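You operate a simulated robot arm through the tools that you are given. There is no shell and no other tool.

You run a simulated robot arm. Do the job below in one go: nothing can be reset, and whatever is moved stays where it is left.

TASK
Scrub the dark stain off the sample lap with soap.
Fine: soap the round brush in the soap can, lid on the large plate meanwhile; put brush and lid back. Set down upright: round brush. What is to be rubbed or washed off counts as gone when no trace of it is left.

It is judged by the outcome, as a careful person would: the job done as asked, and still so three seconds after it is handed in. It fails if anything else is knocked over, pushed out of place, dropped, spilled or broken. Lids that push on must go on centred and level and be pressed home; caps that screw on are set level and turned clockwise until they are tight.

THE ROBOT
A 7-joint arm with a two-finger parallel gripper, fixed in place. Base frame: the origin is on the floor under the middle of its stand, x ahead of it, y to its left, z up. Readings come in mm, rad, newtons and seconds.
With the tool pointing down near the work surface it reaches from about 380 to 900 mm from the base axis. Its first joint turns from -2.496 to 2.496 rad. Payload 3 kg.
The tool frame sits at the grasp point between the pads (the TCP): z along the fingers, y along the line on which they close. The tips reach 30 mm beyond it. The gripper opens to 94 mm. The fingers are 28 mm wide and 10 mm thick; the gripper's body (50 by 96 mm) begins 55 mm behind the TCP.
Orientation is that of the tool frame in the base frame, as a unit quaternion [x, y, z, w]. With the fingers straight down and closing along the base's y, the tool's x points along the base's -x, its y along +y and its z along -z.

THE INTERFACE
- The arm moves only by the tool move_arm. Its argument "motion" is text: rows parted by semicolons, each of 7 numbers parted by spaces: the finger opening in mm, from 0 to 94, then the shift along the tool's x, y, z in mm, then the turn, a rotation vector about the tool's x, y, z in rad. In form: claw dx dy dz ax ay az; .... A call has 1 to 20 rows; each row shifts and turns the commanded pose from where the row before left it, along the tool's axes as they then stand. Each row takes 0.2 s and may step no farther than 50 mm and 0.15 rad from the row before; otherwise, or with a gripper value out of range, the whole call is refused. Where a pose cannot be reached the arm comes as near as it can. A force on the tool above 40 N (or 10 N above the force at the start of the call, whichever is more), or a blocked arm, ends the call early, and 0.2 s more pass. The fingers move at their own pace (about 72 mm/s each) and stop on an object; they squeeze with about 21 N. The grip force told is the motor's: it shows also when the fingers shut on nothing. Time passes only in rows, and 0.2 s behind the last, so rows that do not move let the fingers close. The reply holds the time, the measured pose of the TCP, the force on the tool along the base axes, the opening and the grip force, in the units named above and with some noise, with the torque about the TCP (base axes, N m) and any sound that the robot's microphone picked up.
- Cameras (640 x 400 px; columns grow to the right, rows downward): "scene" is fixed at [47.7, -498.8, 1707.1]; the picture's right is [0.59, -0.81, 0.00], its down [-0.39, -0.28, -0.88] and it looks along [0.71, 0.52, -0.48] (base axes); focal length 339 px, centre (320, 200). "wrist" rides on the gripper at [76, 14, -102] in the tool frame; the picture's right is [-0.18, 0.98, 0.00], its down [-0.75, -0.14, -0.64] and it looks along [-0.63, -0.12, 0.77] (tool axes); focal length 243 px, centre (320, 200). There is no depth. A picture from a camera that has moved, and an enlarged one, comes with that camera's place and axes in the base frame and with its lens.
- get_image(camera): a new picture of that camera. It takes no simulated time.
- enlarge(camera, box): a new picture of the part [left, top, right, bottom] of that camera's present view, enlarged. It takes no simulated time.
- close_job(): hands the job in; it is judged then, once.

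Nothing tells you positions but the pictures and the camera data. Unless the task says otherwise, let go and move clear before handing in.

The tools are called after ">>>" by a JSON object that holds its "name" and its "arguments". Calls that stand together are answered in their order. move_arm: Moves the arm, as the interface text tells. Its arguments: {"type":"object","properties":{"motion":{"type":"string"}},"required":["motion"]} The other tools are called the same way: get_image (camera) takes a picture; enlarge (camera, box) takes an enlarged picture of a part of a camera's view; close_job () hands the job in.

At the start:

```text
clock: 0.0
tool_pos: [575.7, 192.0, 1219.5]
tool_rot: [0.0, 1.0, 0.0, -0.001]
contact_force: [0.2, 0.4, -0.4]
wrist_torque: [-0.03, -0.01, -0.02]
gripper_width: 94.1
finger_force: 0.1
```

scene: 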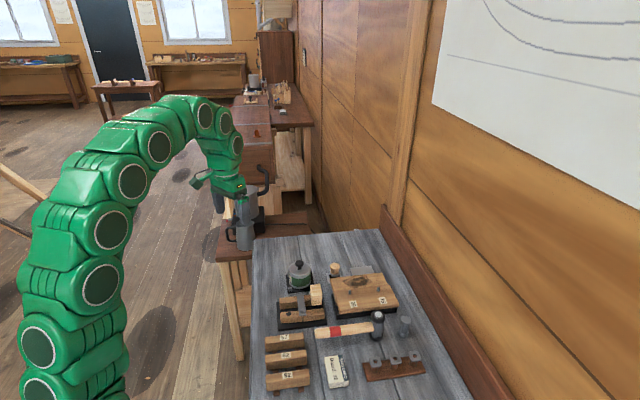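
wrist: 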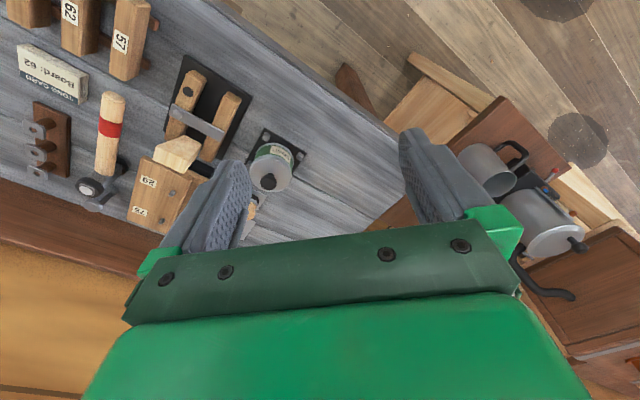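

I see a grey bench with a soap can, wooden blocks, a hammer and other things to the right of the arm. I'll look closer at the scene before moving.

>>> {"name": "enlarge", "arguments": {"camera": "scene", "box": [240, 220, 440, 345]}}

>>> {"name": "enlarge", "arguments": {"camera": "scene", "box": [240, 310, 440, 400]}}

>>> {"name": "enlarge", "arguments": {"camera": "scene", "box": [180, 50, 340, 250]}}

>>> {"name": "enlarge", "arguments": {"camera": "wrist", "box": [0, 0, 320, 250]}}

```text
3.20 times, centred on (340, 282) of scene
camera zoom: at [47.7, -498.8, 1707.1], right [0.59, -0.81, 0.0], down [-0.39, -0.28, -0.88], along [0.71, 0.52, -0.48], focal length 1085 px, centre (256, -64)
```

zoom: 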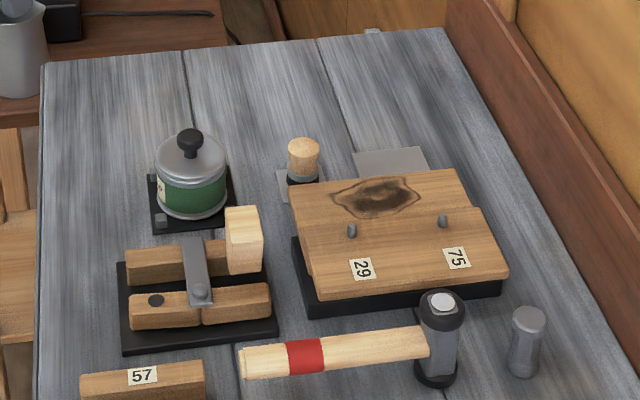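

```text
3.20 times, centred on (340, 355) of scene
camera zoom: at [47.7, -498.8, 1707.1], right [0.59, -0.81, 0.0], down [-0.39, -0.28, -0.88], along [0.71, 0.52, -0.48], focal length 1085 px, centre (256, -296)
```

zoom: 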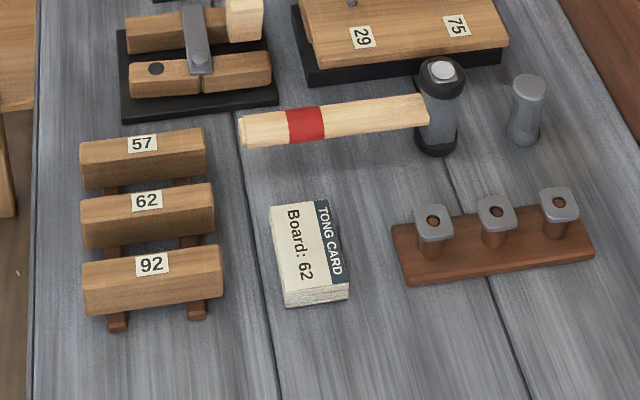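

```text
2.00 times, centred on (260, 150) of scene
camera zoom: at [47.7, -498.8, 1707.1], right [0.59, -0.81, 0.0], down [-0.39, -0.28, -0.88], along [0.71, 0.52, -0.48], focal length 678 px, centre (440, 300)
```

zoom: 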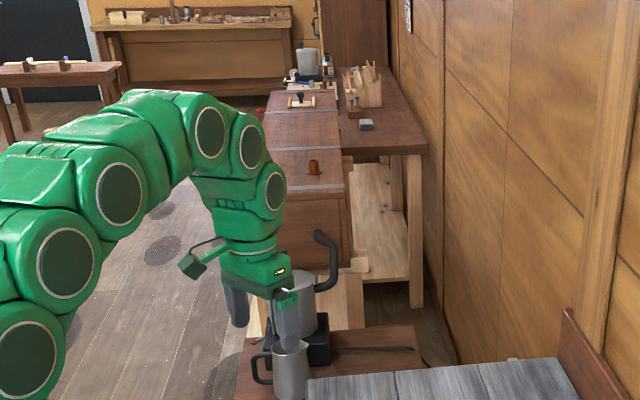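

```text
1.60 times, centred on (160, 125) of wrist
camera zoom: at [498.7, 206.5, 1322.8], right [0.18, 0.98, 0.0], down [0.75, -0.14, 0.64], along [0.63, -0.12, -0.77], focal length 388 px, centre (576, 320)
```

zoom: 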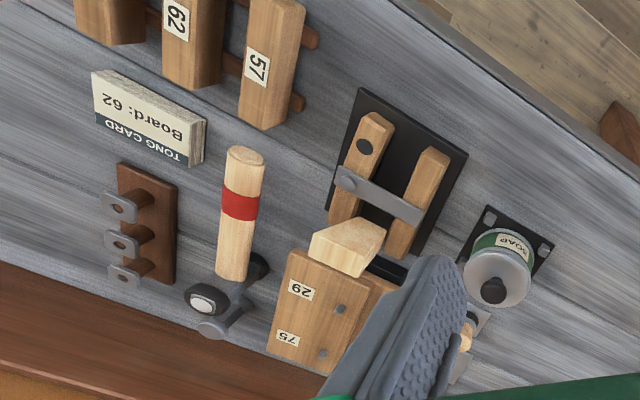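

I see the soap can with its knobbed lid at roughly (720, 76), the stained lap at about (800, -100) and the brush between them. I'll move the wrist camera for a closer, second view of each.

>>> {"name": "move_arm", "arguments": {"motion": "94 0 -45 0 0 0 0; 94 0 -45 0 0 0 0; 94 0 -45 0 0 0 0; 94 0 -45 0 0 0 0; 94 0 -12 0 0 0 0"}}

>>> {"name": "get_image", "arguments": {"camera": "wrist"}}

>>> {"name": "get_image", "arguments": {"camera": "scene"}}

```text
clock: 1.2
tool_pos: [575.0, -2.4, 1221.1]
tool_rot: [0.0, 1.0, 0.0, 0.0]
contact_force: [-0.4, -0.1, 0.2]
wrist_torque: [0.0, 0.0, -0.02]
gripper_width: 94.1
finger_force: 0.1
```

```text
taken
camera wrist: at [497.8, 12.8, 1323.8], right [0.18, 0.98, 0.0], down [0.75, -0.14, 0.64], along [0.63, -0.12, -0.77], focal length 243 px, centre (320, 200)
```

wrist: 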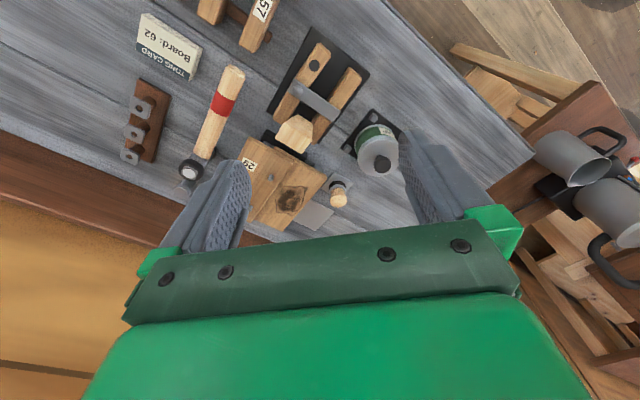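

```text
taken
```

scene: 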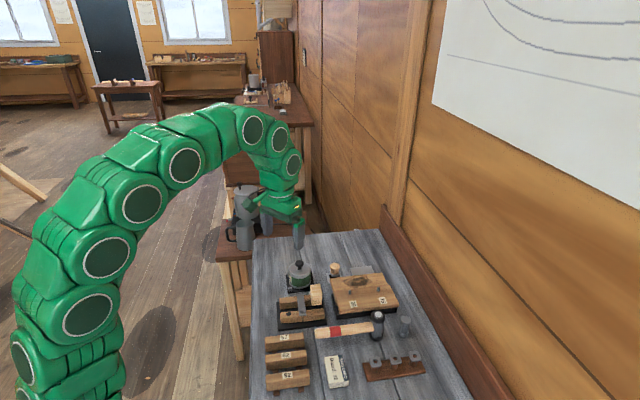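

>>> {"name": "enlarge", "arguments": {"camera": "wrist", "box": [230, 90, 430, 245]}}

```text
2.58 times, centred on (330, 168) of wrist
camera zoom: at [497.8, 12.8, 1323.8], right [0.18, 0.98, 0.0], down [0.75, -0.14, 0.64], along [0.63, -0.12, -0.77], focal length 626 px, centre (294, 284)
```

zoom: 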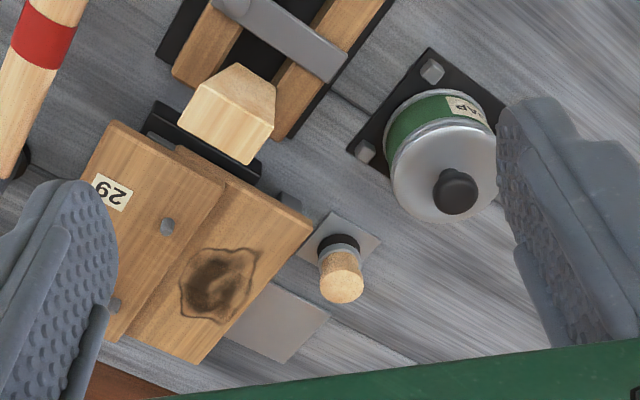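

The brush stands upright on a small plate near (807, -7), and the large plate's far edge runs from about (878, -26) to (932, -86) behind the lap. I'll go closer to inspect the lap, plate, brush and can.

>>> {"name": "move_arm", "arguments": {"motion": "94 -30 -7 28 0 0 0; 94 -30 -7 28 0 0 0; 94 -30 -7 28 0 0 0; 94 -30 -7 28 0 0 0"}}

>>> {"name": "get_image", "arguments": {"camera": "wrist"}}

>>> {"name": "enlarge", "arguments": {"camera": "wrist", "box": [200, 0, 440, 230]}}

```text
clock: 2.2
tool_pos: [697.9, -27.4, 1106.4]
tool_rot: [0.0, 1.0, 0.001, -0.001]
contact_force: [0.3, 0.4, -0.8]
wrist_torque: [-0.02, -0.01, -0.02]
gripper_width: 94.0
finger_force: 0.1
```

```text
taken
camera wrist: at [620.5, -13.0, 1210.6], right [0.18, 0.98, 0.0], down [0.75, -0.14, 0.64], along [0.63, -0.12, -0.77], focal length 243 px, centre (320, 200)
```

wrist: 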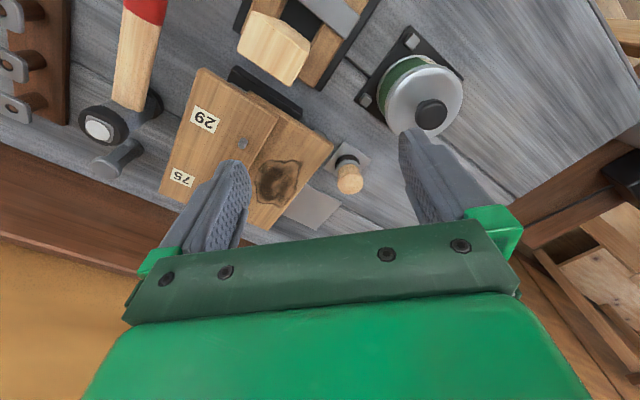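

```text
1.74 times, centred on (320, 115) of wrist
camera zoom: at [620.5, -13.0, 1210.6], right [0.18, 0.98, 0.0], down [0.75, -0.14, 0.64], along [0.63, -0.12, -0.77], focal length 422 px, centre (320, 348)
```

zoom: 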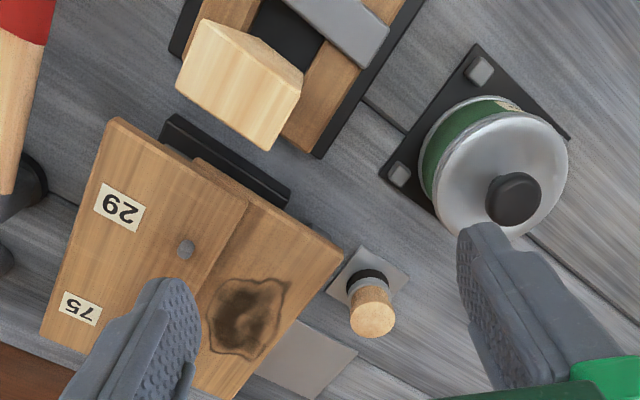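

I see the lap as two overlapping boards with the stain on the lower one, close to the step. I'll turn the gripper to line up with the bench (about 42°) and look again.

>>> {"name": "move_arm", "arguments": {"motion": "94 0 0 0 0 0 -0.1466; 94 0 0 0 0 0 -0.1466; 94 0 0 0 0 0 -0.1466; 94 0 0 0 0 0 -0.1466; 94 0 0 0 0 0 -0.1466"}}

>>> {"name": "get_image", "arguments": {"camera": "wrist"}}

>>> {"name": "enlarge", "arguments": {"camera": "wrist", "box": [160, 0, 480, 230]}}

```text
clock: 3.4
tool_pos: [695.8, -27.2, 1107.6]
tool_rot: [-0.359, 0.933, 0.0, 0.0]
contact_force: [-0.2, -0.6, -0.5]
wrist_torque: [0.0, -0.02, -0.02]
gripper_width: 94.0
finger_force: 0.0
```

```text
taken
camera wrist: at [629.0, -67.9, 1210.4], right [-0.52, 0.85, 0.0], down [0.65, 0.4, 0.64], along [0.55, 0.34, -0.77], focal length 243 px, centre (320, 200)
```

wrist: 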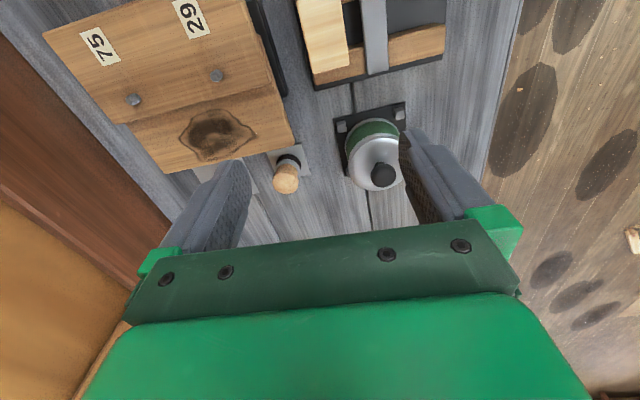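

```text
1.74 times, centred on (320, 115) of wrist
camera zoom: at [629.0, -67.9, 1210.4], right [-0.52, 0.85, 0.0], down [0.65, 0.4, 0.64], along [0.55, 0.34, -0.77], focal length 422 px, centre (320, 348)
```

zoom: 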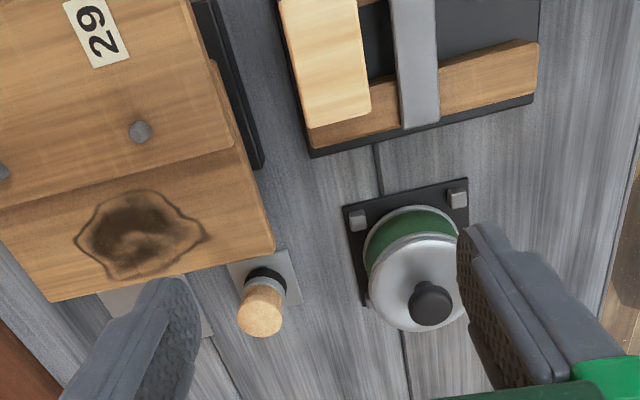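

The brush, can and lap positions agree across both cameras. The bench is at about z 911, the stained board's top at about 948 and the lid knob's top at about 985. I'll move over the can's knob to check alignment.

>>> {"name": "move_arm", "arguments": {"motion": "94 -29.2 20 15.7 0 0 0; 94 -29.2 20 15.7 0 0 0; 94 -29.1 20 15.7 0 0 0; 94 0 0 0 0 0 0"}}

>>> {"name": "get_image", "arguments": {"camera": "wrist"}}

>>> {"name": "get_image", "arguments": {"camera": "scene"}}

>>> {"name": "enlarge", "arguments": {"camera": "scene", "box": [260, 210, 360, 310]}}

```text
clock: 4.4
tool_pos: [721.1, 77.0, 1058.8]
tool_rot: [-0.358, 0.934, -0.001, 0.0]
contact_force: [-0.6, 0.6, -0.2]
wrist_torque: [0.03, 0.02, -0.03]
gripper_width: 93.9
finger_force: 0.0
```

```text
taken
camera wrist: at [654.0, 35.4, 1162.1], right [-0.52, 0.85, 0.0], down [0.65, 0.4, 0.64], along [0.55, 0.33, -0.77], focal length 243 px, centre (320, 200)
```

wrist: 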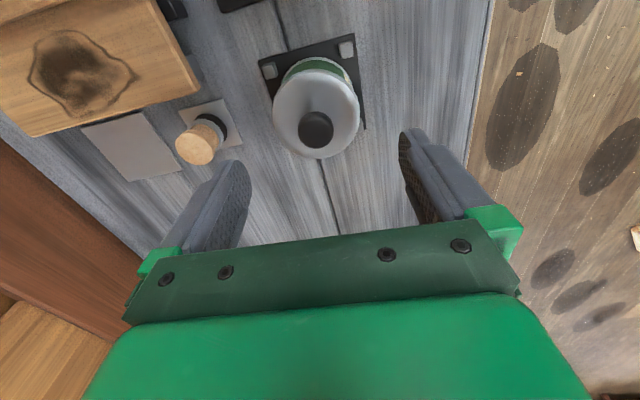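

```text
taken
```

scene: 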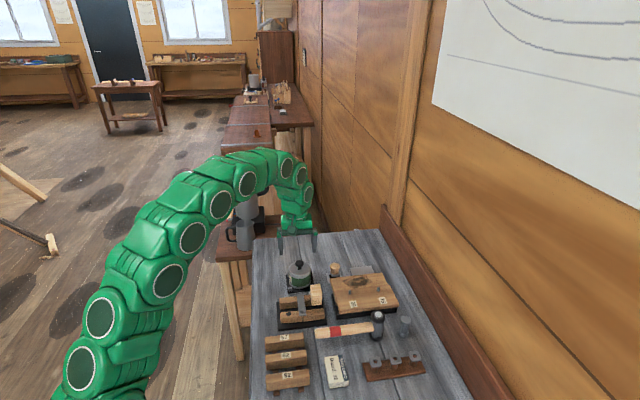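

```text
4.00 times, centred on (310, 260) of scene
camera zoom: at [47.7, -498.8, 1707.1], right [0.59, -0.81, 0.0], down [-0.39, -0.28, -0.88], along [0.71, 0.52, -0.48], focal length 1356 px, centre (360, -40)
```

zoom: 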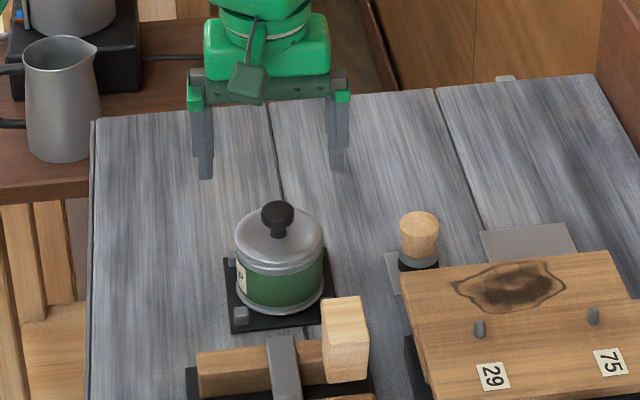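

>>> {"name": "enlarge", "arguments": {"camera": "wrist", "box": [240, 20, 400, 180]}}

>>> {"name": "enlarge", "arguments": {"camera": "wrist", "box": [0, 0, 260, 200]}}

>>> {"name": "enlarge", "arguments": {"camera": "scene", "box": [290, 250, 350, 300]}}

>>> {"name": "enlarge", "arguments": {"camera": "scene", "box": [320, 250, 420, 325]}}

```text
2.50 times, centred on (320, 100) of wrist
camera zoom: at [654.0, 35.4, 1162.1], right [-0.52, 0.85, 0.0], down [0.65, 0.4, 0.64], along [0.55, 0.33, -0.77], focal length 606 px, centre (320, 450)
```

zoom: 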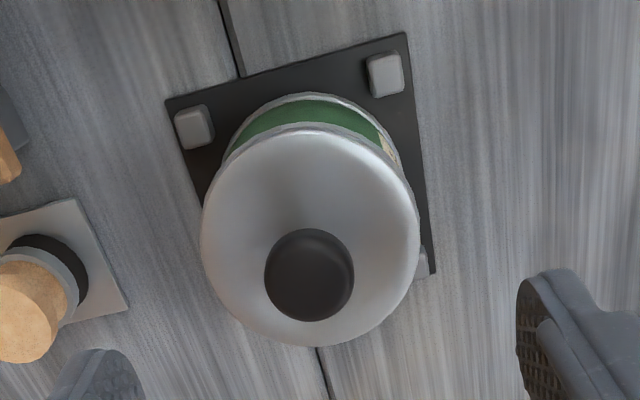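

```text
2.00 times, centred on (130, 100) of wrist
camera zoom: at [654.0, 35.4, 1162.1], right [-0.52, 0.85, 0.0], down [0.65, 0.4, 0.64], along [0.55, 0.33, -0.77], focal length 485 px, centre (700, 400)
```

zoom: 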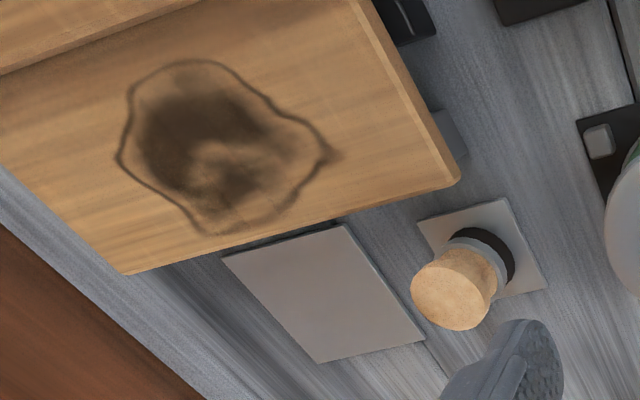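

```text
8.00 times, centred on (320, 275) of scene
camera zoom: at [47.7, -498.8, 1707.1], right [0.59, -0.81, 0.0], down [-0.39, -0.28, -0.88], along [0.71, 0.52, -0.48], focal length 2713 px, centre (320, -400)
```

zoom: 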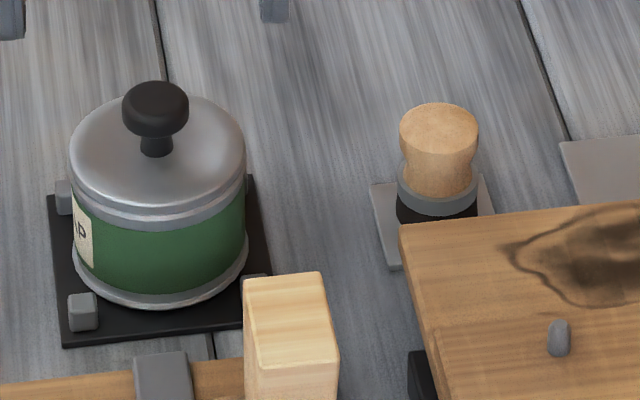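

```text
5.33 times, centred on (370, 288) of scene
camera zoom: at [47.7, -498.8, 1707.1], right [0.59, -0.81, 0.0], down [-0.39, -0.28, -0.88], along [0.71, 0.52, -0.48], focal length 1809 px, centre (53, -267)
```

zoom: 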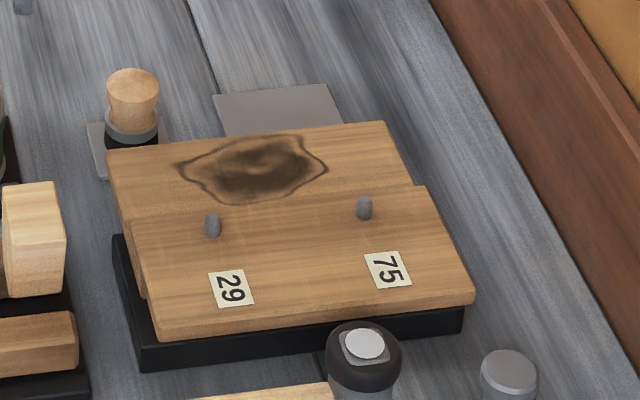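

The lid has a ball knob about 26 mm across, and the close view puts it at about (722, 73.5), with its top near z 987. I'll shift a few mm, come down partway and check again.

>>> {"name": "move_arm", "arguments": {"motion": "94 1.7 -3.2 14 0 0 0; 94 0 0 15 0 0 0; 94 0 0 0 0 0 0"}}

>>> {"name": "get_image", "arguments": {"camera": "wrist"}}

>>> {"name": "enlarge", "arguments": {"camera": "wrist", "box": [220, 40, 420, 240]}}

>>> {"name": "enlarge", "arguments": {"camera": "scene", "box": [265, 220, 345, 300]}}

```text
clock: 5.2
tool_pos: [721.1, 73.5, 1031.7]
tool_rot: [-0.358, 0.934, 0.0, 0.0]
contact_force: [-0.2, 0.0, -0.3]
wrist_torque: [0.03, 0.02, -0.02]
gripper_width: 94.0
finger_force: 0.0
```

```text
taken
camera wrist: at [654.5, 32.2, 1133.9], right [-0.52, 0.85, 0.0], down [0.65, 0.4, 0.64], along [0.55, 0.33, -0.77], focal length 243 px, centre (320, 200)
```

wrist: 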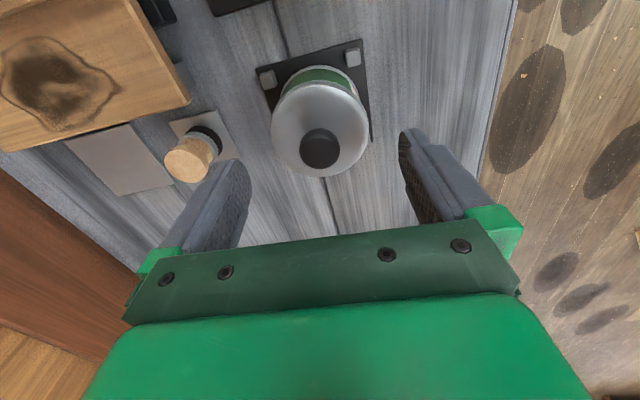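

```text
2.00 times, centred on (320, 140) of wrist
camera zoom: at [654.5, 32.2, 1133.9], right [-0.52, 0.85, 0.0], down [0.65, 0.4, 0.64], along [0.55, 0.33, -0.77], focal length 485 px, centre (320, 320)
```

zoom: 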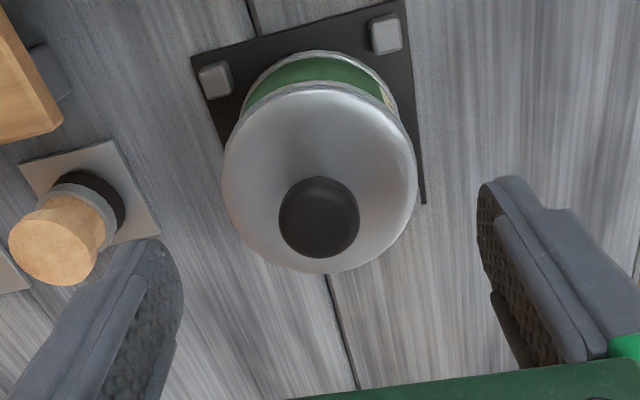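

```text
5.00 times, centred on (305, 260) of scene
camera zoom: at [47.7, -498.8, 1707.1], right [0.59, -0.81, 0.0], down [-0.39, -0.28, -0.88], along [0.71, 0.52, -0.48], focal length 1696 px, centre (395, -100)
```

zoom: 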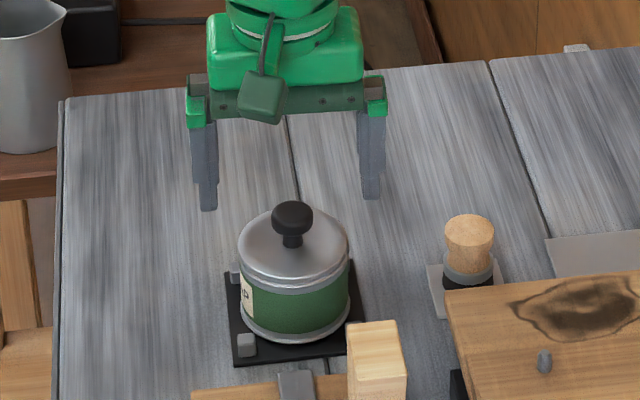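

The knob now sits on the gripper's centre line. I'll narrow the fingers to 50 mm and lower them around the knob, keeping the tips above the lid.

>>> {"name": "move_arm", "arguments": {"motion": "50 0 0 0 0 0 0; 50 0 0 0 0 0 0; 50 0 0 10 0 0 0; 50 0 0 10 0 0 0; 50 0 0 10 0 0 0; 50 0 0 0 0 0 0"}}

>>> {"name": "get_image", "arguments": {"camera": "wrist"}}

>>> {"name": "enlarge", "arguments": {"camera": "scene", "box": [270, 235, 340, 295]}}

```text
clock: 6.6
tool_pos: [720.5, 71.5, 1002.2]
tool_rot: [-0.358, 0.934, 0.0, 0.0]
contact_force: [-0.3, 0.1, 0.4]
wrist_torque: [-0.05, 0.0, 0.02]
gripper_width: 50.2
finger_force: 0.0
```

```text
taken
camera wrist: at [653.7, 30.6, 1104.3], right [-0.52, 0.85, 0.0], down [0.65, 0.4, 0.64], along [0.55, 0.33, -0.77], focal length 243 px, centre (320, 200)
```

wrist: 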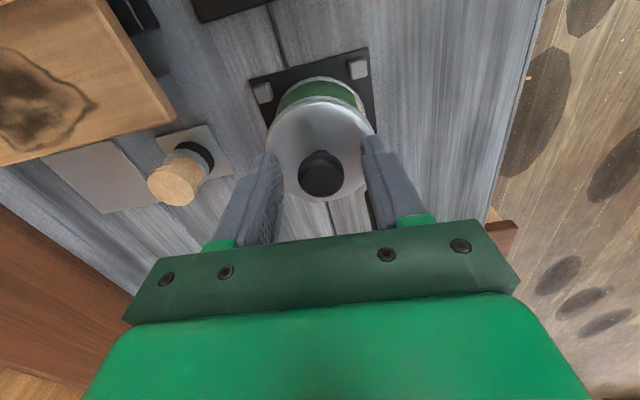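

```text
6.67 times, centred on (305, 265) of scene
camera zoom: at [47.7, -498.8, 1707.1], right [0.59, -0.81, 0.0], down [-0.39, -0.28, -0.88], along [0.71, 0.52, -0.48], focal length 2261 px, centre (420, -233)
```

zoom: 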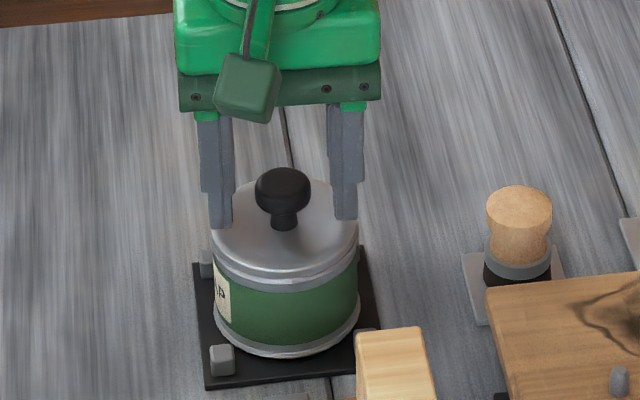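

The fingers straddle the knob with their tips a few mm above the lid. I'll go down 3 mm and close on the knob.

>>> {"name": "move_arm", "arguments": {"motion": "50 0 0 3 0 0 0; 20 0 0 0 0 0 0; 10 0 0 0 0 0 0; 10 0 0 0 0 0 0; 10 0 0 0 0 0 0"}}

>>> {"name": "enlarge", "arguments": {"camera": "scene", "box": [270, 235, 340, 295]}}

>>> {"name": "get_image", "arguments": {"camera": "wrist"}}

```text
clock: 7.8
tool_pos: [722.0, 70.8, 998.1]
tool_rot: [-0.359, 0.933, -0.001, 0.001]
contact_force: [0.1, -0.1, 0.7]
wrist_torque: [-0.01, -0.02, 0.03]
gripper_width: 26.2
finger_force: 20.7
heard: snap
```

```text
6.67 times, centred on (305, 265) of scene
camera zoom: at [47.7, -498.8, 1707.1], right [0.59, -0.81, 0.0], down [-0.39, -0.28, -0.88], along [0.71, 0.52, -0.48], focal length 2261 px, centre (420, -233)
```

zoom: 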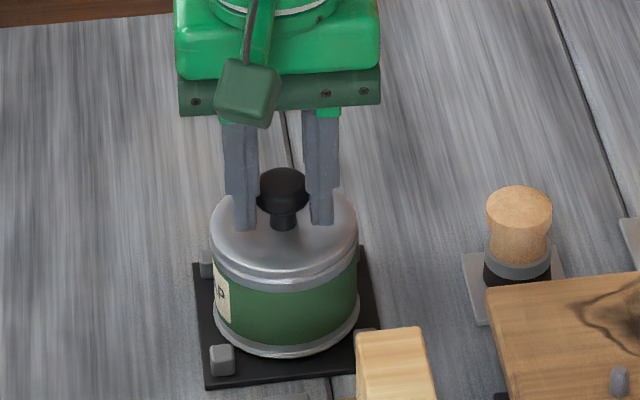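

```text
taken
camera wrist: at [654.0, 31.0, 1101.3], right [-0.52, 0.85, 0.0], down [0.65, 0.4, 0.64], along [0.55, 0.33, -0.77], focal length 243 px, centre (320, 200)
```

wrist: 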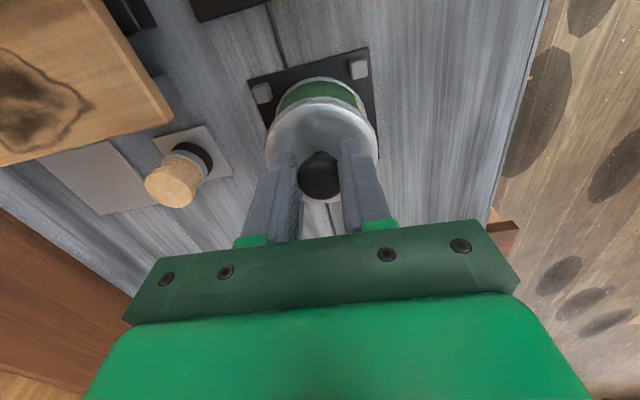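

The fingers hold the knob at 26 mm. I heard a snap, so I'll lift slowly and see whether the lid comes away cleanly.

>>> {"name": "move_arm", "arguments": {"motion": "10 0 0 -2 0 0 0; 10 0 0 -3 0 0 0; 10 0 0 -5 0 0 0; 10 0 0 0 0 0 0"}}

>>> {"name": "enlarge", "arguments": {"camera": "scene", "box": [270, 235, 340, 295]}}

>>> {"name": "enlarge", "arguments": {"camera": "wrist", "box": [220, 60, 420, 220]}}

```text
clock: 8.8
tool_pos: [722.4, 71.6, 1009.0]
tool_rot: [-0.358, 0.934, 0.0, 0.0]
contact_force: [0.0, -0.1, -0.4]
wrist_torque: [-0.02, 0.01, 0.0]
gripper_width: 26.4
finger_force: 20.9
```

```text
6.67 times, centred on (305, 265) of scene
camera zoom: at [47.7, -498.8, 1707.1], right [0.59, -0.81, 0.0], down [-0.39, -0.28, -0.88], along [0.71, 0.52, -0.48], focal length 2261 px, centre (420, -233)
```

zoom: 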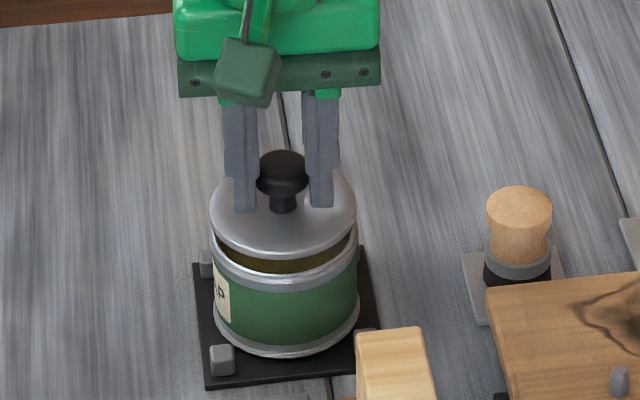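

```text
2.50 times, centred on (320, 140) of wrist
camera zoom: at [654.9, 31.6, 1111.5], right [-0.52, 0.85, 0.0], down [0.65, 0.4, 0.64], along [0.55, 0.33, -0.77], focal length 606 px, centre (320, 350)
```

zoom: 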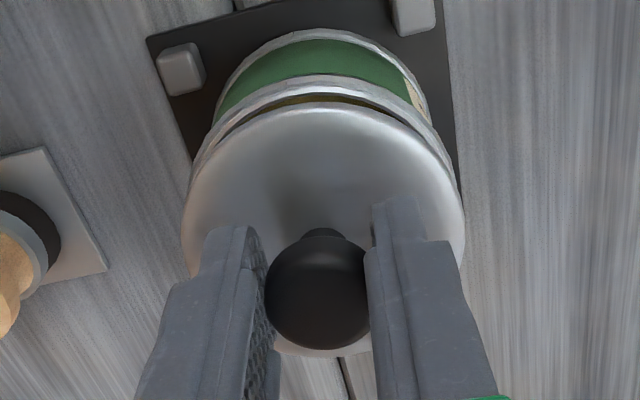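

The lid lifted off cleanly and the soap shows in the can. I'll raise it and move to just left of the large plate, so the wrist camera can place the plate more exactly.

>>> {"name": "move_arm", "arguments": {"motion": "10 0 0 -20 0 0 0; 10 0 0 -40 0 0 0; 10 -6.9 -38.4 0 0 0 0; 10 -6.9 -38.4 0 0 0 0; 10 -7 -38.3 0 0 0 0; 10 0 0 0 0 0 0"}}

>>> {"name": "get_image", "arguments": {"camera": "wrist"}}

>>> {"name": "enlarge", "arguments": {"camera": "wrist", "box": [0, 40, 280, 240]}}

>>> {"name": "get_image", "arguments": {"camera": "scene"}}

>>> {"name": "enlarge", "arguments": {"camera": "scene", "box": [280, 210, 420, 310]}}

```text
clock: 10.2
tool_pos: [812.6, 0.4, 1071.5]
tool_rot: [-0.358, 0.934, 0.0, 0.001]
contact_force: [0.4, 0.8, 0.2]
wrist_torque: [-0.01, 0.03, 0.01]
gripper_width: 10.2
finger_force: 0.0
```

```text
taken
camera wrist: at [746.1, -39.9, 1173.5], right [-0.52, 0.85, 0.0], down [0.66, 0.4, 0.64], along [0.55, 0.33, -0.77], focal length 243 px, centre (320, 200)
```

wrist: 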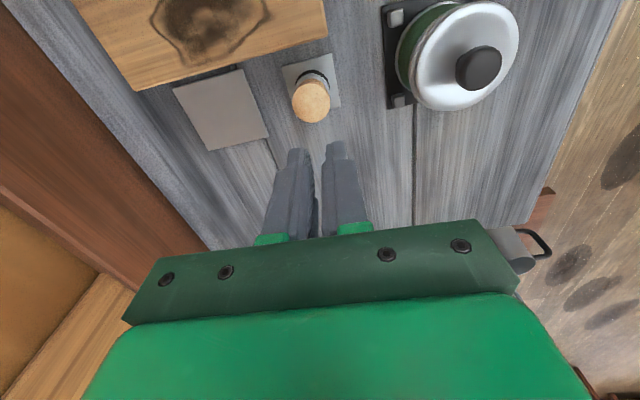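

```text
2.00 times, centred on (140, 140) of wrist
camera zoom: at [746.1, -39.9, 1173.5], right [-0.52, 0.85, 0.0], down [0.66, 0.4, 0.64], along [0.55, 0.33, -0.77], focal length 485 px, centre (680, 320)
```

zoom: 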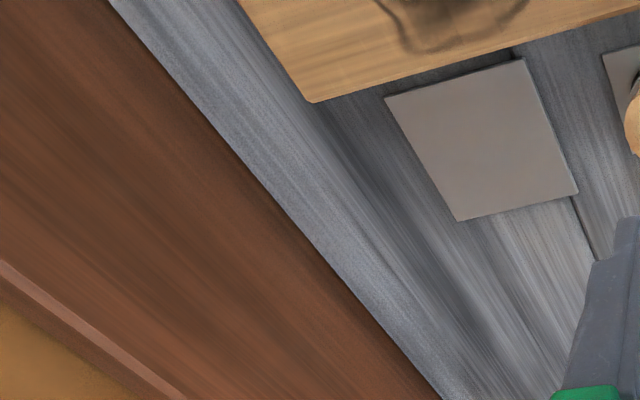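

```text
taken
```

scene: 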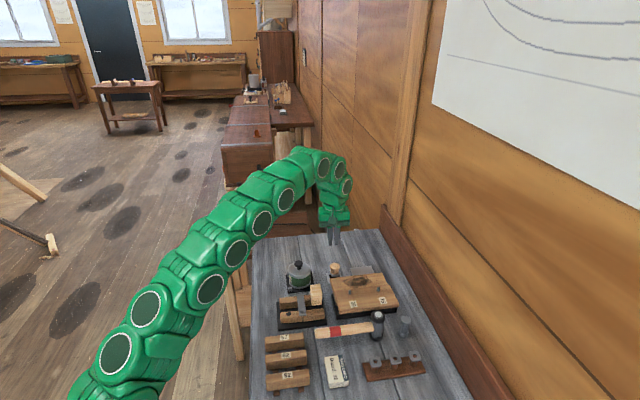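

```text
4.00 times, centred on (350, 260) of scene
camera zoom: at [47.7, -498.8, 1707.1], right [0.59, -0.81, 0.0], down [-0.39, -0.28, -0.88], along [0.71, 0.52, -0.48], focal length 1356 px, centre (200, -40)
```

zoom: 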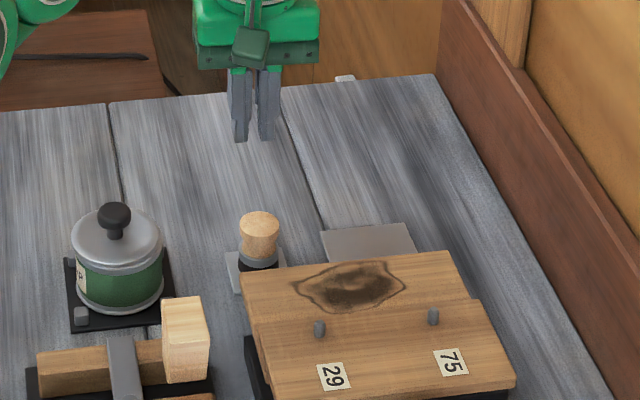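

The gripper came up empty: the knob slipped out and the lid appears to be back on the can. I'll check how it is sitting.

>>> {"name": "enlarge", "arguments": {"camera": "scene", "box": [280, 245, 330, 295]}}

>>> {"name": "enlarge", "arguments": {"camera": "wrist", "box": [360, 0, 540, 130]}}

```text
8.00 times, centred on (305, 270) of scene
camera zoom: at [47.7, -498.8, 1707.1], right [0.59, -0.81, 0.0], down [-0.39, -0.28, -0.88], along [0.71, 0.52, -0.48], focal length 2713 px, centre (440, -360)
```

zoom: 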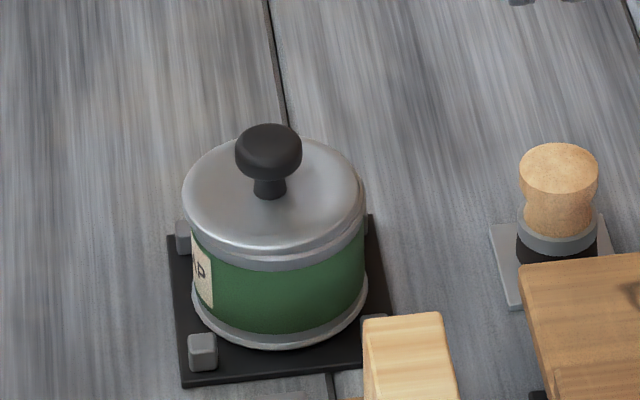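

```text
3.08 times, centred on (450, 65) of wrist
camera zoom: at [746.1, -39.9, 1173.5], right [-0.52, 0.85, 0.0], down [0.66, 0.4, 0.64], along [0.55, 0.33, -0.77], focal length 746 px, centre (-80, 615)
```

zoom: 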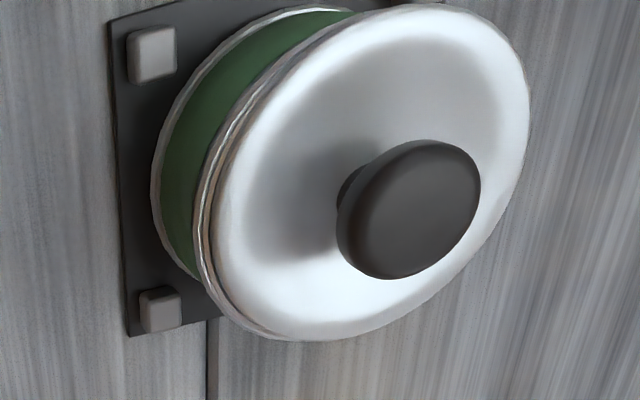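

The large plate works out to be about 78 mm square, centred near (889, -79), with its top at about z 902. The lid rests loosely on the can, shifted about 3-4 mm, so I'll go back, regrip it and move much more gently.

>>> {"name": "move_arm", "arguments": {"motion": "50 4.75 29.7 0 0 0 0; 50 4.75 29.7 0 0 0 0; 50 4.75 29.7 0 0 0 0; 50 4.75 29.6 0 0 0 0; 50 0 0 33 0 0 0; 50 0 0 0 0 0 0"}}

>>> {"name": "enlarge", "arguments": {"camera": "wrist", "box": [220, 40, 420, 240]}}

>>> {"name": "enlarge", "arguments": {"camera": "scene", "box": [275, 235, 335, 295]}}

```text
clock: 11.6
tool_pos: [719.7, 76.2, 1035.4]
tool_rot: [-0.359, 0.933, 0.0, 0.0]
contact_force: [0.3, 0.6, 0.3]
wrist_torque: [0.03, 0.0, -0.02]
gripper_width: 49.9
finger_force: 0.1
```

```text
2.00 times, centred on (320, 140) of wrist
camera zoom: at [652.2, 35.4, 1137.4], right [-0.52, 0.85, 0.0], down [0.65, 0.4, 0.64], along [0.55, 0.33, -0.77], focal length 485 px, centre (320, 320)
```

zoom: 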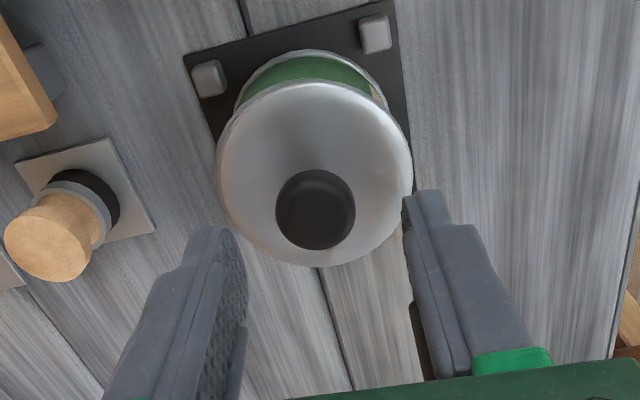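

```text
6.67 times, centred on (305, 265) of scene
camera zoom: at [47.7, -498.8, 1707.1], right [0.59, -0.81, 0.0], down [-0.39, -0.28, -0.88], along [0.71, 0.52, -0.48], focal length 2261 px, centre (420, -233)
```

zoom: 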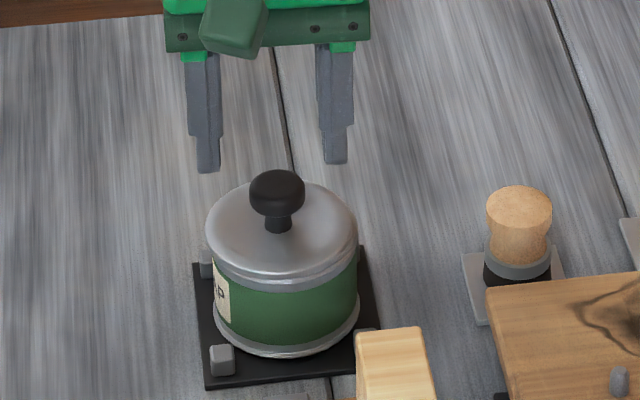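

The knob is at about (721.7, 76) now. I'll descend slightly deeper than last time, close and lift in very small steps.

>>> {"name": "move_arm", "arguments": {"motion": "50 -1.5 -0.4 10 0 0 0; 50 0 0 10 0 0 0; 50 0 0 10 0 0 0; 50 0 0 6 0 0 0; 50 0 0 3 0 0 0; 50 0 0 0 0 0 0"}}

>>> {"name": "enlarge", "arguments": {"camera": "wrist", "box": [220, 60, 420, 220]}}

>>> {"name": "enlarge", "arguments": {"camera": "scene", "box": [280, 240, 330, 290]}}

```text
clock: 13.0
tool_pos: [722.0, 76.0, 995.4]
tool_rot: [-0.359, 0.933, 0.0, 0.0]
contact_force: [-0.9, -0.1, 0.6]
wrist_torque: [0.04, 0.03, -0.02]
gripper_width: 50.0
finger_force: 0.1
```

```text
2.50 times, centred on (320, 140) of wrist
camera zoom: at [654.2, 35.6, 1099.4], right [-0.52, 0.85, 0.0], down [0.65, 0.4, 0.64], along [0.55, 0.33, -0.77], focal length 606 px, centre (320, 350)
```

zoom: 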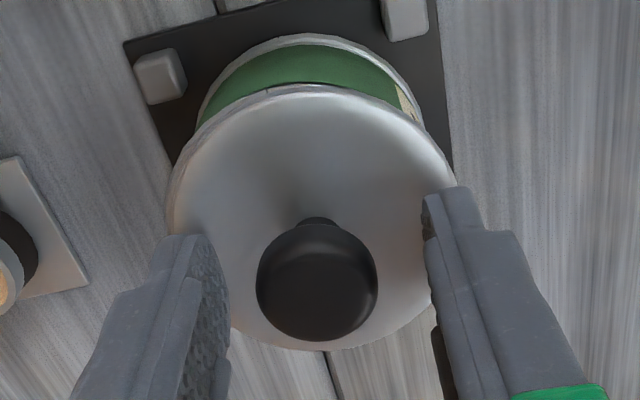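

```text
8.00 times, centred on (305, 265) of scene
camera zoom: at [47.7, -498.8, 1707.1], right [0.59, -0.81, 0.0], down [-0.39, -0.28, -0.88], along [0.71, 0.52, -0.48], focal length 2713 px, centre (440, -320)
```

zoom: 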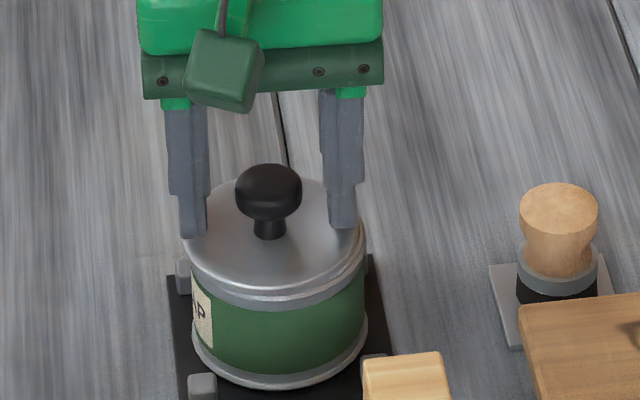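

>>> {"name": "move_arm", "arguments": {"motion": "50 -1 0 1 0 0 0; 50 -1 0 1 0 0 0; 50 0 0 1 0 0 0; 50 0 0 0 0 0 0"}}

```text
clock: 14.0
tool_pos: [724.4, 77.6, 994.5]
tool_rot: [-0.358, 0.934, 0.0, 0.0]
contact_force: [-0.6, 0.4, 3.3]
wrist_torque: [0.0, 0.04, -0.01]
gripper_width: 50.1
finger_force: 0.0
```

A light 3 N touch shows the tips have reached the lid. I'll back off 1 mm and close on the knob.

>>> {"name": "move_arm", "arguments": {"motion": "50 0 0 -1 0 0 0; 30 0 0 0 0 0 0; 10 0 0 0 0 0 0; 10 0 0 0 0 0 0; 10 0 0 0 0 0 0; 10 0 0 0 0 0 0"}}

>>> {"name": "enlarge", "arguments": {"camera": "wrist", "box": [220, 60, 420, 220]}}

>>> {"name": "enlarge", "arguments": {"camera": "scene", "box": [280, 240, 330, 290]}}

```text
clock: 15.4
tool_pos: [724.0, 78.8, 994.6]
tool_rot: [-0.358, 0.934, 0.0, 0.0]
contact_force: [2.5, -1.1, 2.6]
wrist_torque: [0.01, -0.01, -0.01]
gripper_width: 26.5
finger_force: 21.1
heard: snap
```

```text
2.50 times, centred on (320, 140) of wrist
camera zoom: at [656.1, 37.5, 1097.6], right [-0.52, 0.85, 0.0], down [0.65, 0.4, 0.64], along [0.55, 0.33, -0.77], focal length 606 px, centre (320, 350)
```

zoom: 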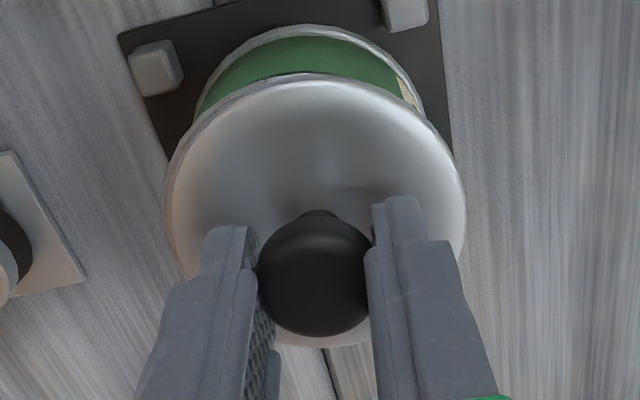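

```text
8.00 times, centred on (305, 265) of scene
camera zoom: at [47.7, -498.8, 1707.1], right [0.59, -0.81, 0.0], down [-0.39, -0.28, -0.88], along [0.71, 0.52, -0.48], focal length 2713 px, centre (440, -320)
```

zoom: 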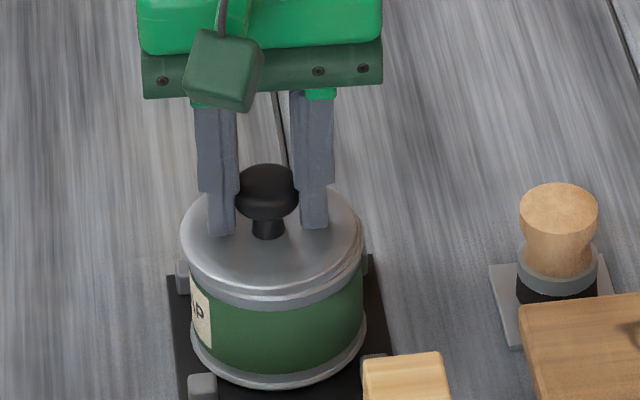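

>>> {"name": "move_arm", "arguments": {"motion": "10 0 0 -1 0 0 0; 10 0 0 -2 0 0 0; 10 0 0 -3 0 0 0; 10 0 0 -4 0 0 0; 10 0 0 -5 0 0 0; 10 0 0 -5 0 0 0; 10 0 0 -4 0 0 0; 10 0 0 -2 0 0 0; 10 0 0 0 0 0 0"}}

>>> {"name": "enlarge", "arguments": {"camera": "wrist", "box": [220, 60, 420, 220]}}

>>> {"name": "enlarge", "arguments": {"camera": "scene", "box": [280, 230, 340, 290]}}

```text
clock: 17.4
tool_pos: [724.0, 78.4, 1021.1]
tool_rot: [-0.359, 0.933, 0.0, 0.0]
contact_force: [-0.6, -0.6, -1.1]
wrist_torque: [0.04, 0.0, 0.01]
gripper_width: 26.5
finger_force: 20.7
heard: snap
```

```text
2.50 times, centred on (320, 140) of wrist
camera zoom: at [656.4, 37.6, 1123.6], right [-0.52, 0.85, 0.0], down [0.65, 0.4, 0.64], along [0.55, 0.33, -0.77], focal length 606 px, centre (320, 350)
```

zoom: 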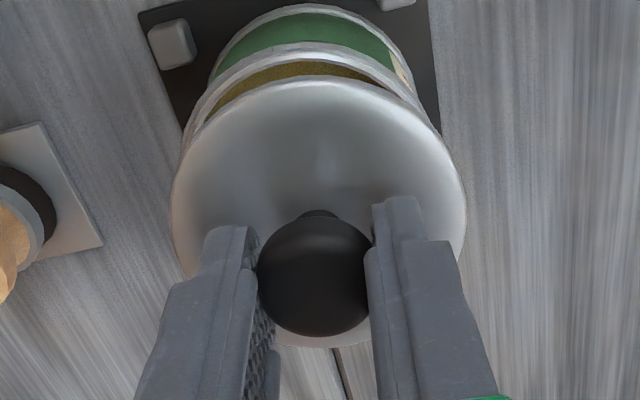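

```text
6.67 times, centred on (310, 260) of scene
camera zoom: at [47.7, -498.8, 1707.1], right [0.59, -0.81, 0.0], down [-0.39, -0.28, -0.88], along [0.71, 0.52, -0.48], focal length 2261 px, centre (387, -200)
```

zoom: 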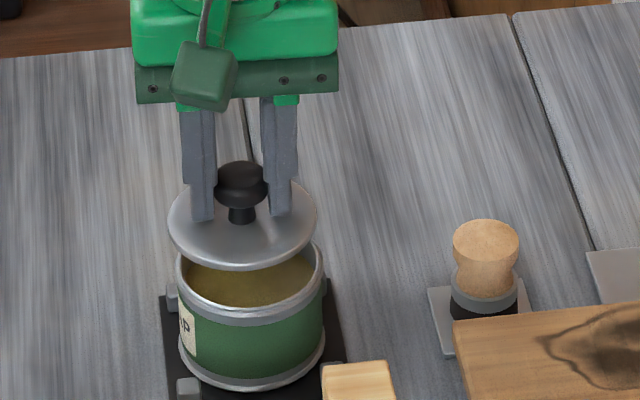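

The lid is held level and clear of the can, and soap is visible inside. I'll raise it and carry it slowly toward the large plate with gentle ramps.

>>> {"name": "move_arm", "arguments": {"motion": "10 0 0 -2 0 0 0; 10 0 0 -4 0 0 0; 10 0 0 -6 0 0 0; 10 0 0 -6 0 0 0; 10 0 0 -6 0 0 0; 10 0 0 -4 0 0 0; 10 0 0 -2 0 0 0; 10 -0.2 -3 0 0 0 0; 10 -0.5 -6 0 0 0 0; 10 -0.7 -8 0 0 0 0; 10 -0.8 -10 0 0 0 0; 10 -0.8 -10 0 0 0 0; 10 -0.8 -10 0 0 0 0; 10 -0.8 -10 0 0 0 0; 10 -0.8 -10 0 0 0 0; 10 -0.8 -10 0 0 0 0; 10 -0.7 -8 0 0 0 0; 10 -0.5 -6 0 0 0 0; 10 -0.2 -3 0 0 0 0; 10 0 0 0 0 0 0"}}

>>> {"name": "get_image", "arguments": {"camera": "wrist"}}

>>> {"name": "enlarge", "arguments": {"camera": "scene", "box": [270, 210, 420, 310]}}

```text
clock: 21.6
tool_pos: [792.5, 11.8, 1051.8]
tool_rot: [-0.358, 0.934, 0.0, 0.0]
contact_force: [-0.7, -0.9, -0.9]
wrist_torque: [0.02, -0.03, 0.01]
gripper_width: 26.2
finger_force: 21.7
```

```text
taken
camera wrist: at [725.0, -28.0, 1154.3], right [-0.52, 0.85, 0.0], down [0.65, 0.4, 0.64], along [0.55, 0.33, -0.77], focal length 243 px, centre (320, 200)
```

wrist: 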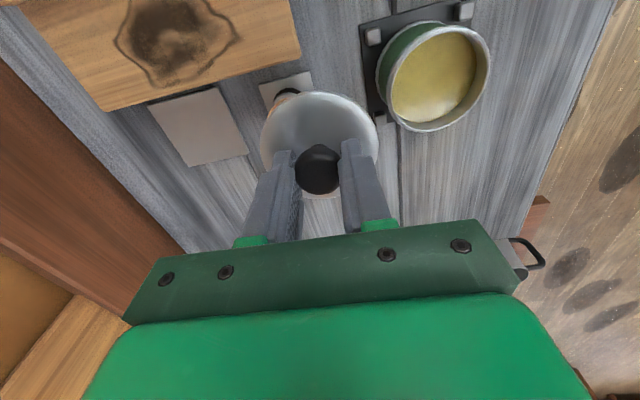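

```text
4.00 times, centred on (345, 260) of scene
camera zoom: at [47.7, -498.8, 1707.1], right [0.59, -0.81, 0.0], down [-0.39, -0.28, -0.88], along [0.71, 0.52, -0.48], focal length 1356 px, centre (220, -40)
```

zoom: 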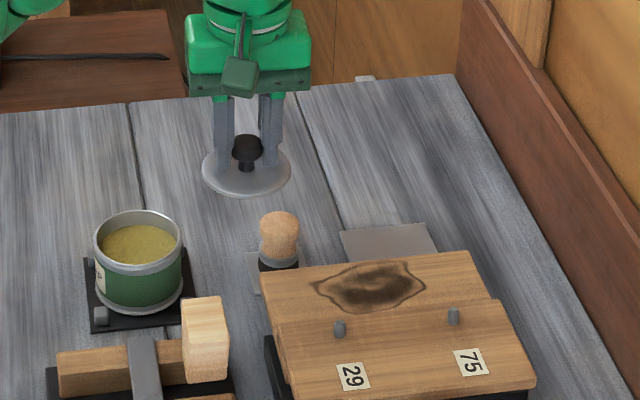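

>>> {"name": "move_arm", "arguments": {"motion": "10 -0.2 -3 0 0 0 0; 10 -0.5 -6 0 0 0 0; 10 -0.7 -8 0 0 0 0; 10 -0.8 -10 0 0 0 0; 10 -0.8 -10 0 0 0 0; 10 -0.8 -10 0 0 0 0; 10 -0.8 -10 0 0 0 0; 10 -0.7 -8 0 0 0 0; 10 -0.5 -6 0 0 0 0; 10 -0.2 -3 0 0 0 0; 10 0 0 0 0 0 0"}}

>>> {"name": "get_image", "arguments": {"camera": "wrist"}}

>>> {"name": "enlarge", "arguments": {"camera": "wrist", "box": [140, 40, 400, 230]}}

>>> {"name": "enlarge", "arguments": {"camera": "scene", "box": [310, 200, 430, 300]}}

```text
clock: 24.0
tool_pos: [845.3, -37.4, 1050.8]
tool_rot: [-0.359, 0.934, 0.0, 0.0]
contact_force: [-0.2, 0.3, 0.3]
wrist_torque: [0.02, -0.02, -0.01]
gripper_width: 26.6
finger_force: 20.6
```

```text
taken
camera wrist: at [778.5, -78.0, 1153.7], right [-0.52, 0.85, 0.0], down [0.65, 0.4, 0.64], along [0.55, 0.33, -0.77], focal length 243 px, centre (320, 200)
```

wrist: 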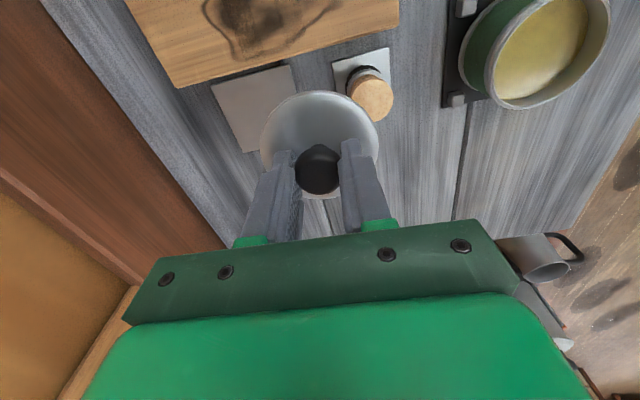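

```text
2.11 times, centred on (270, 135) of wrist
camera zoom: at [778.5, -78.0, 1153.7], right [-0.52, 0.85, 0.0], down [0.65, 0.4, 0.64], along [0.55, 0.33, -0.77], focal length 511 px, centre (425, 337)
```

zoom: 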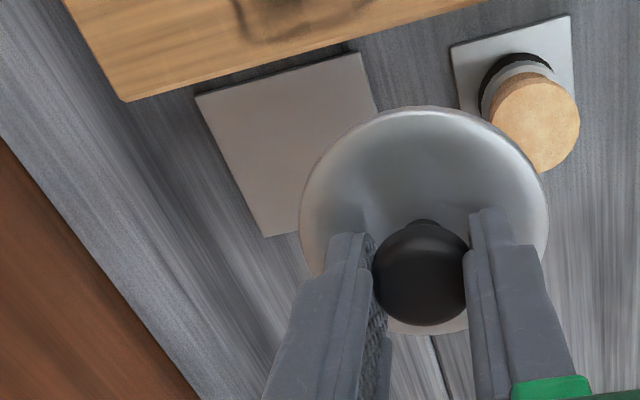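

```text
4.00 times, centred on (370, 250) of scene
camera zoom: at [47.7, -498.8, 1707.1], right [0.59, -0.81, 0.0], down [-0.39, -0.28, -0.88], along [0.71, 0.52, -0.48], focal length 1356 px, centre (120, 0)
```

zoom: 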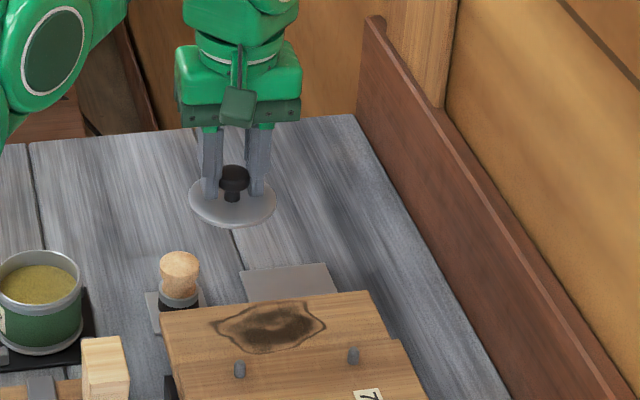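

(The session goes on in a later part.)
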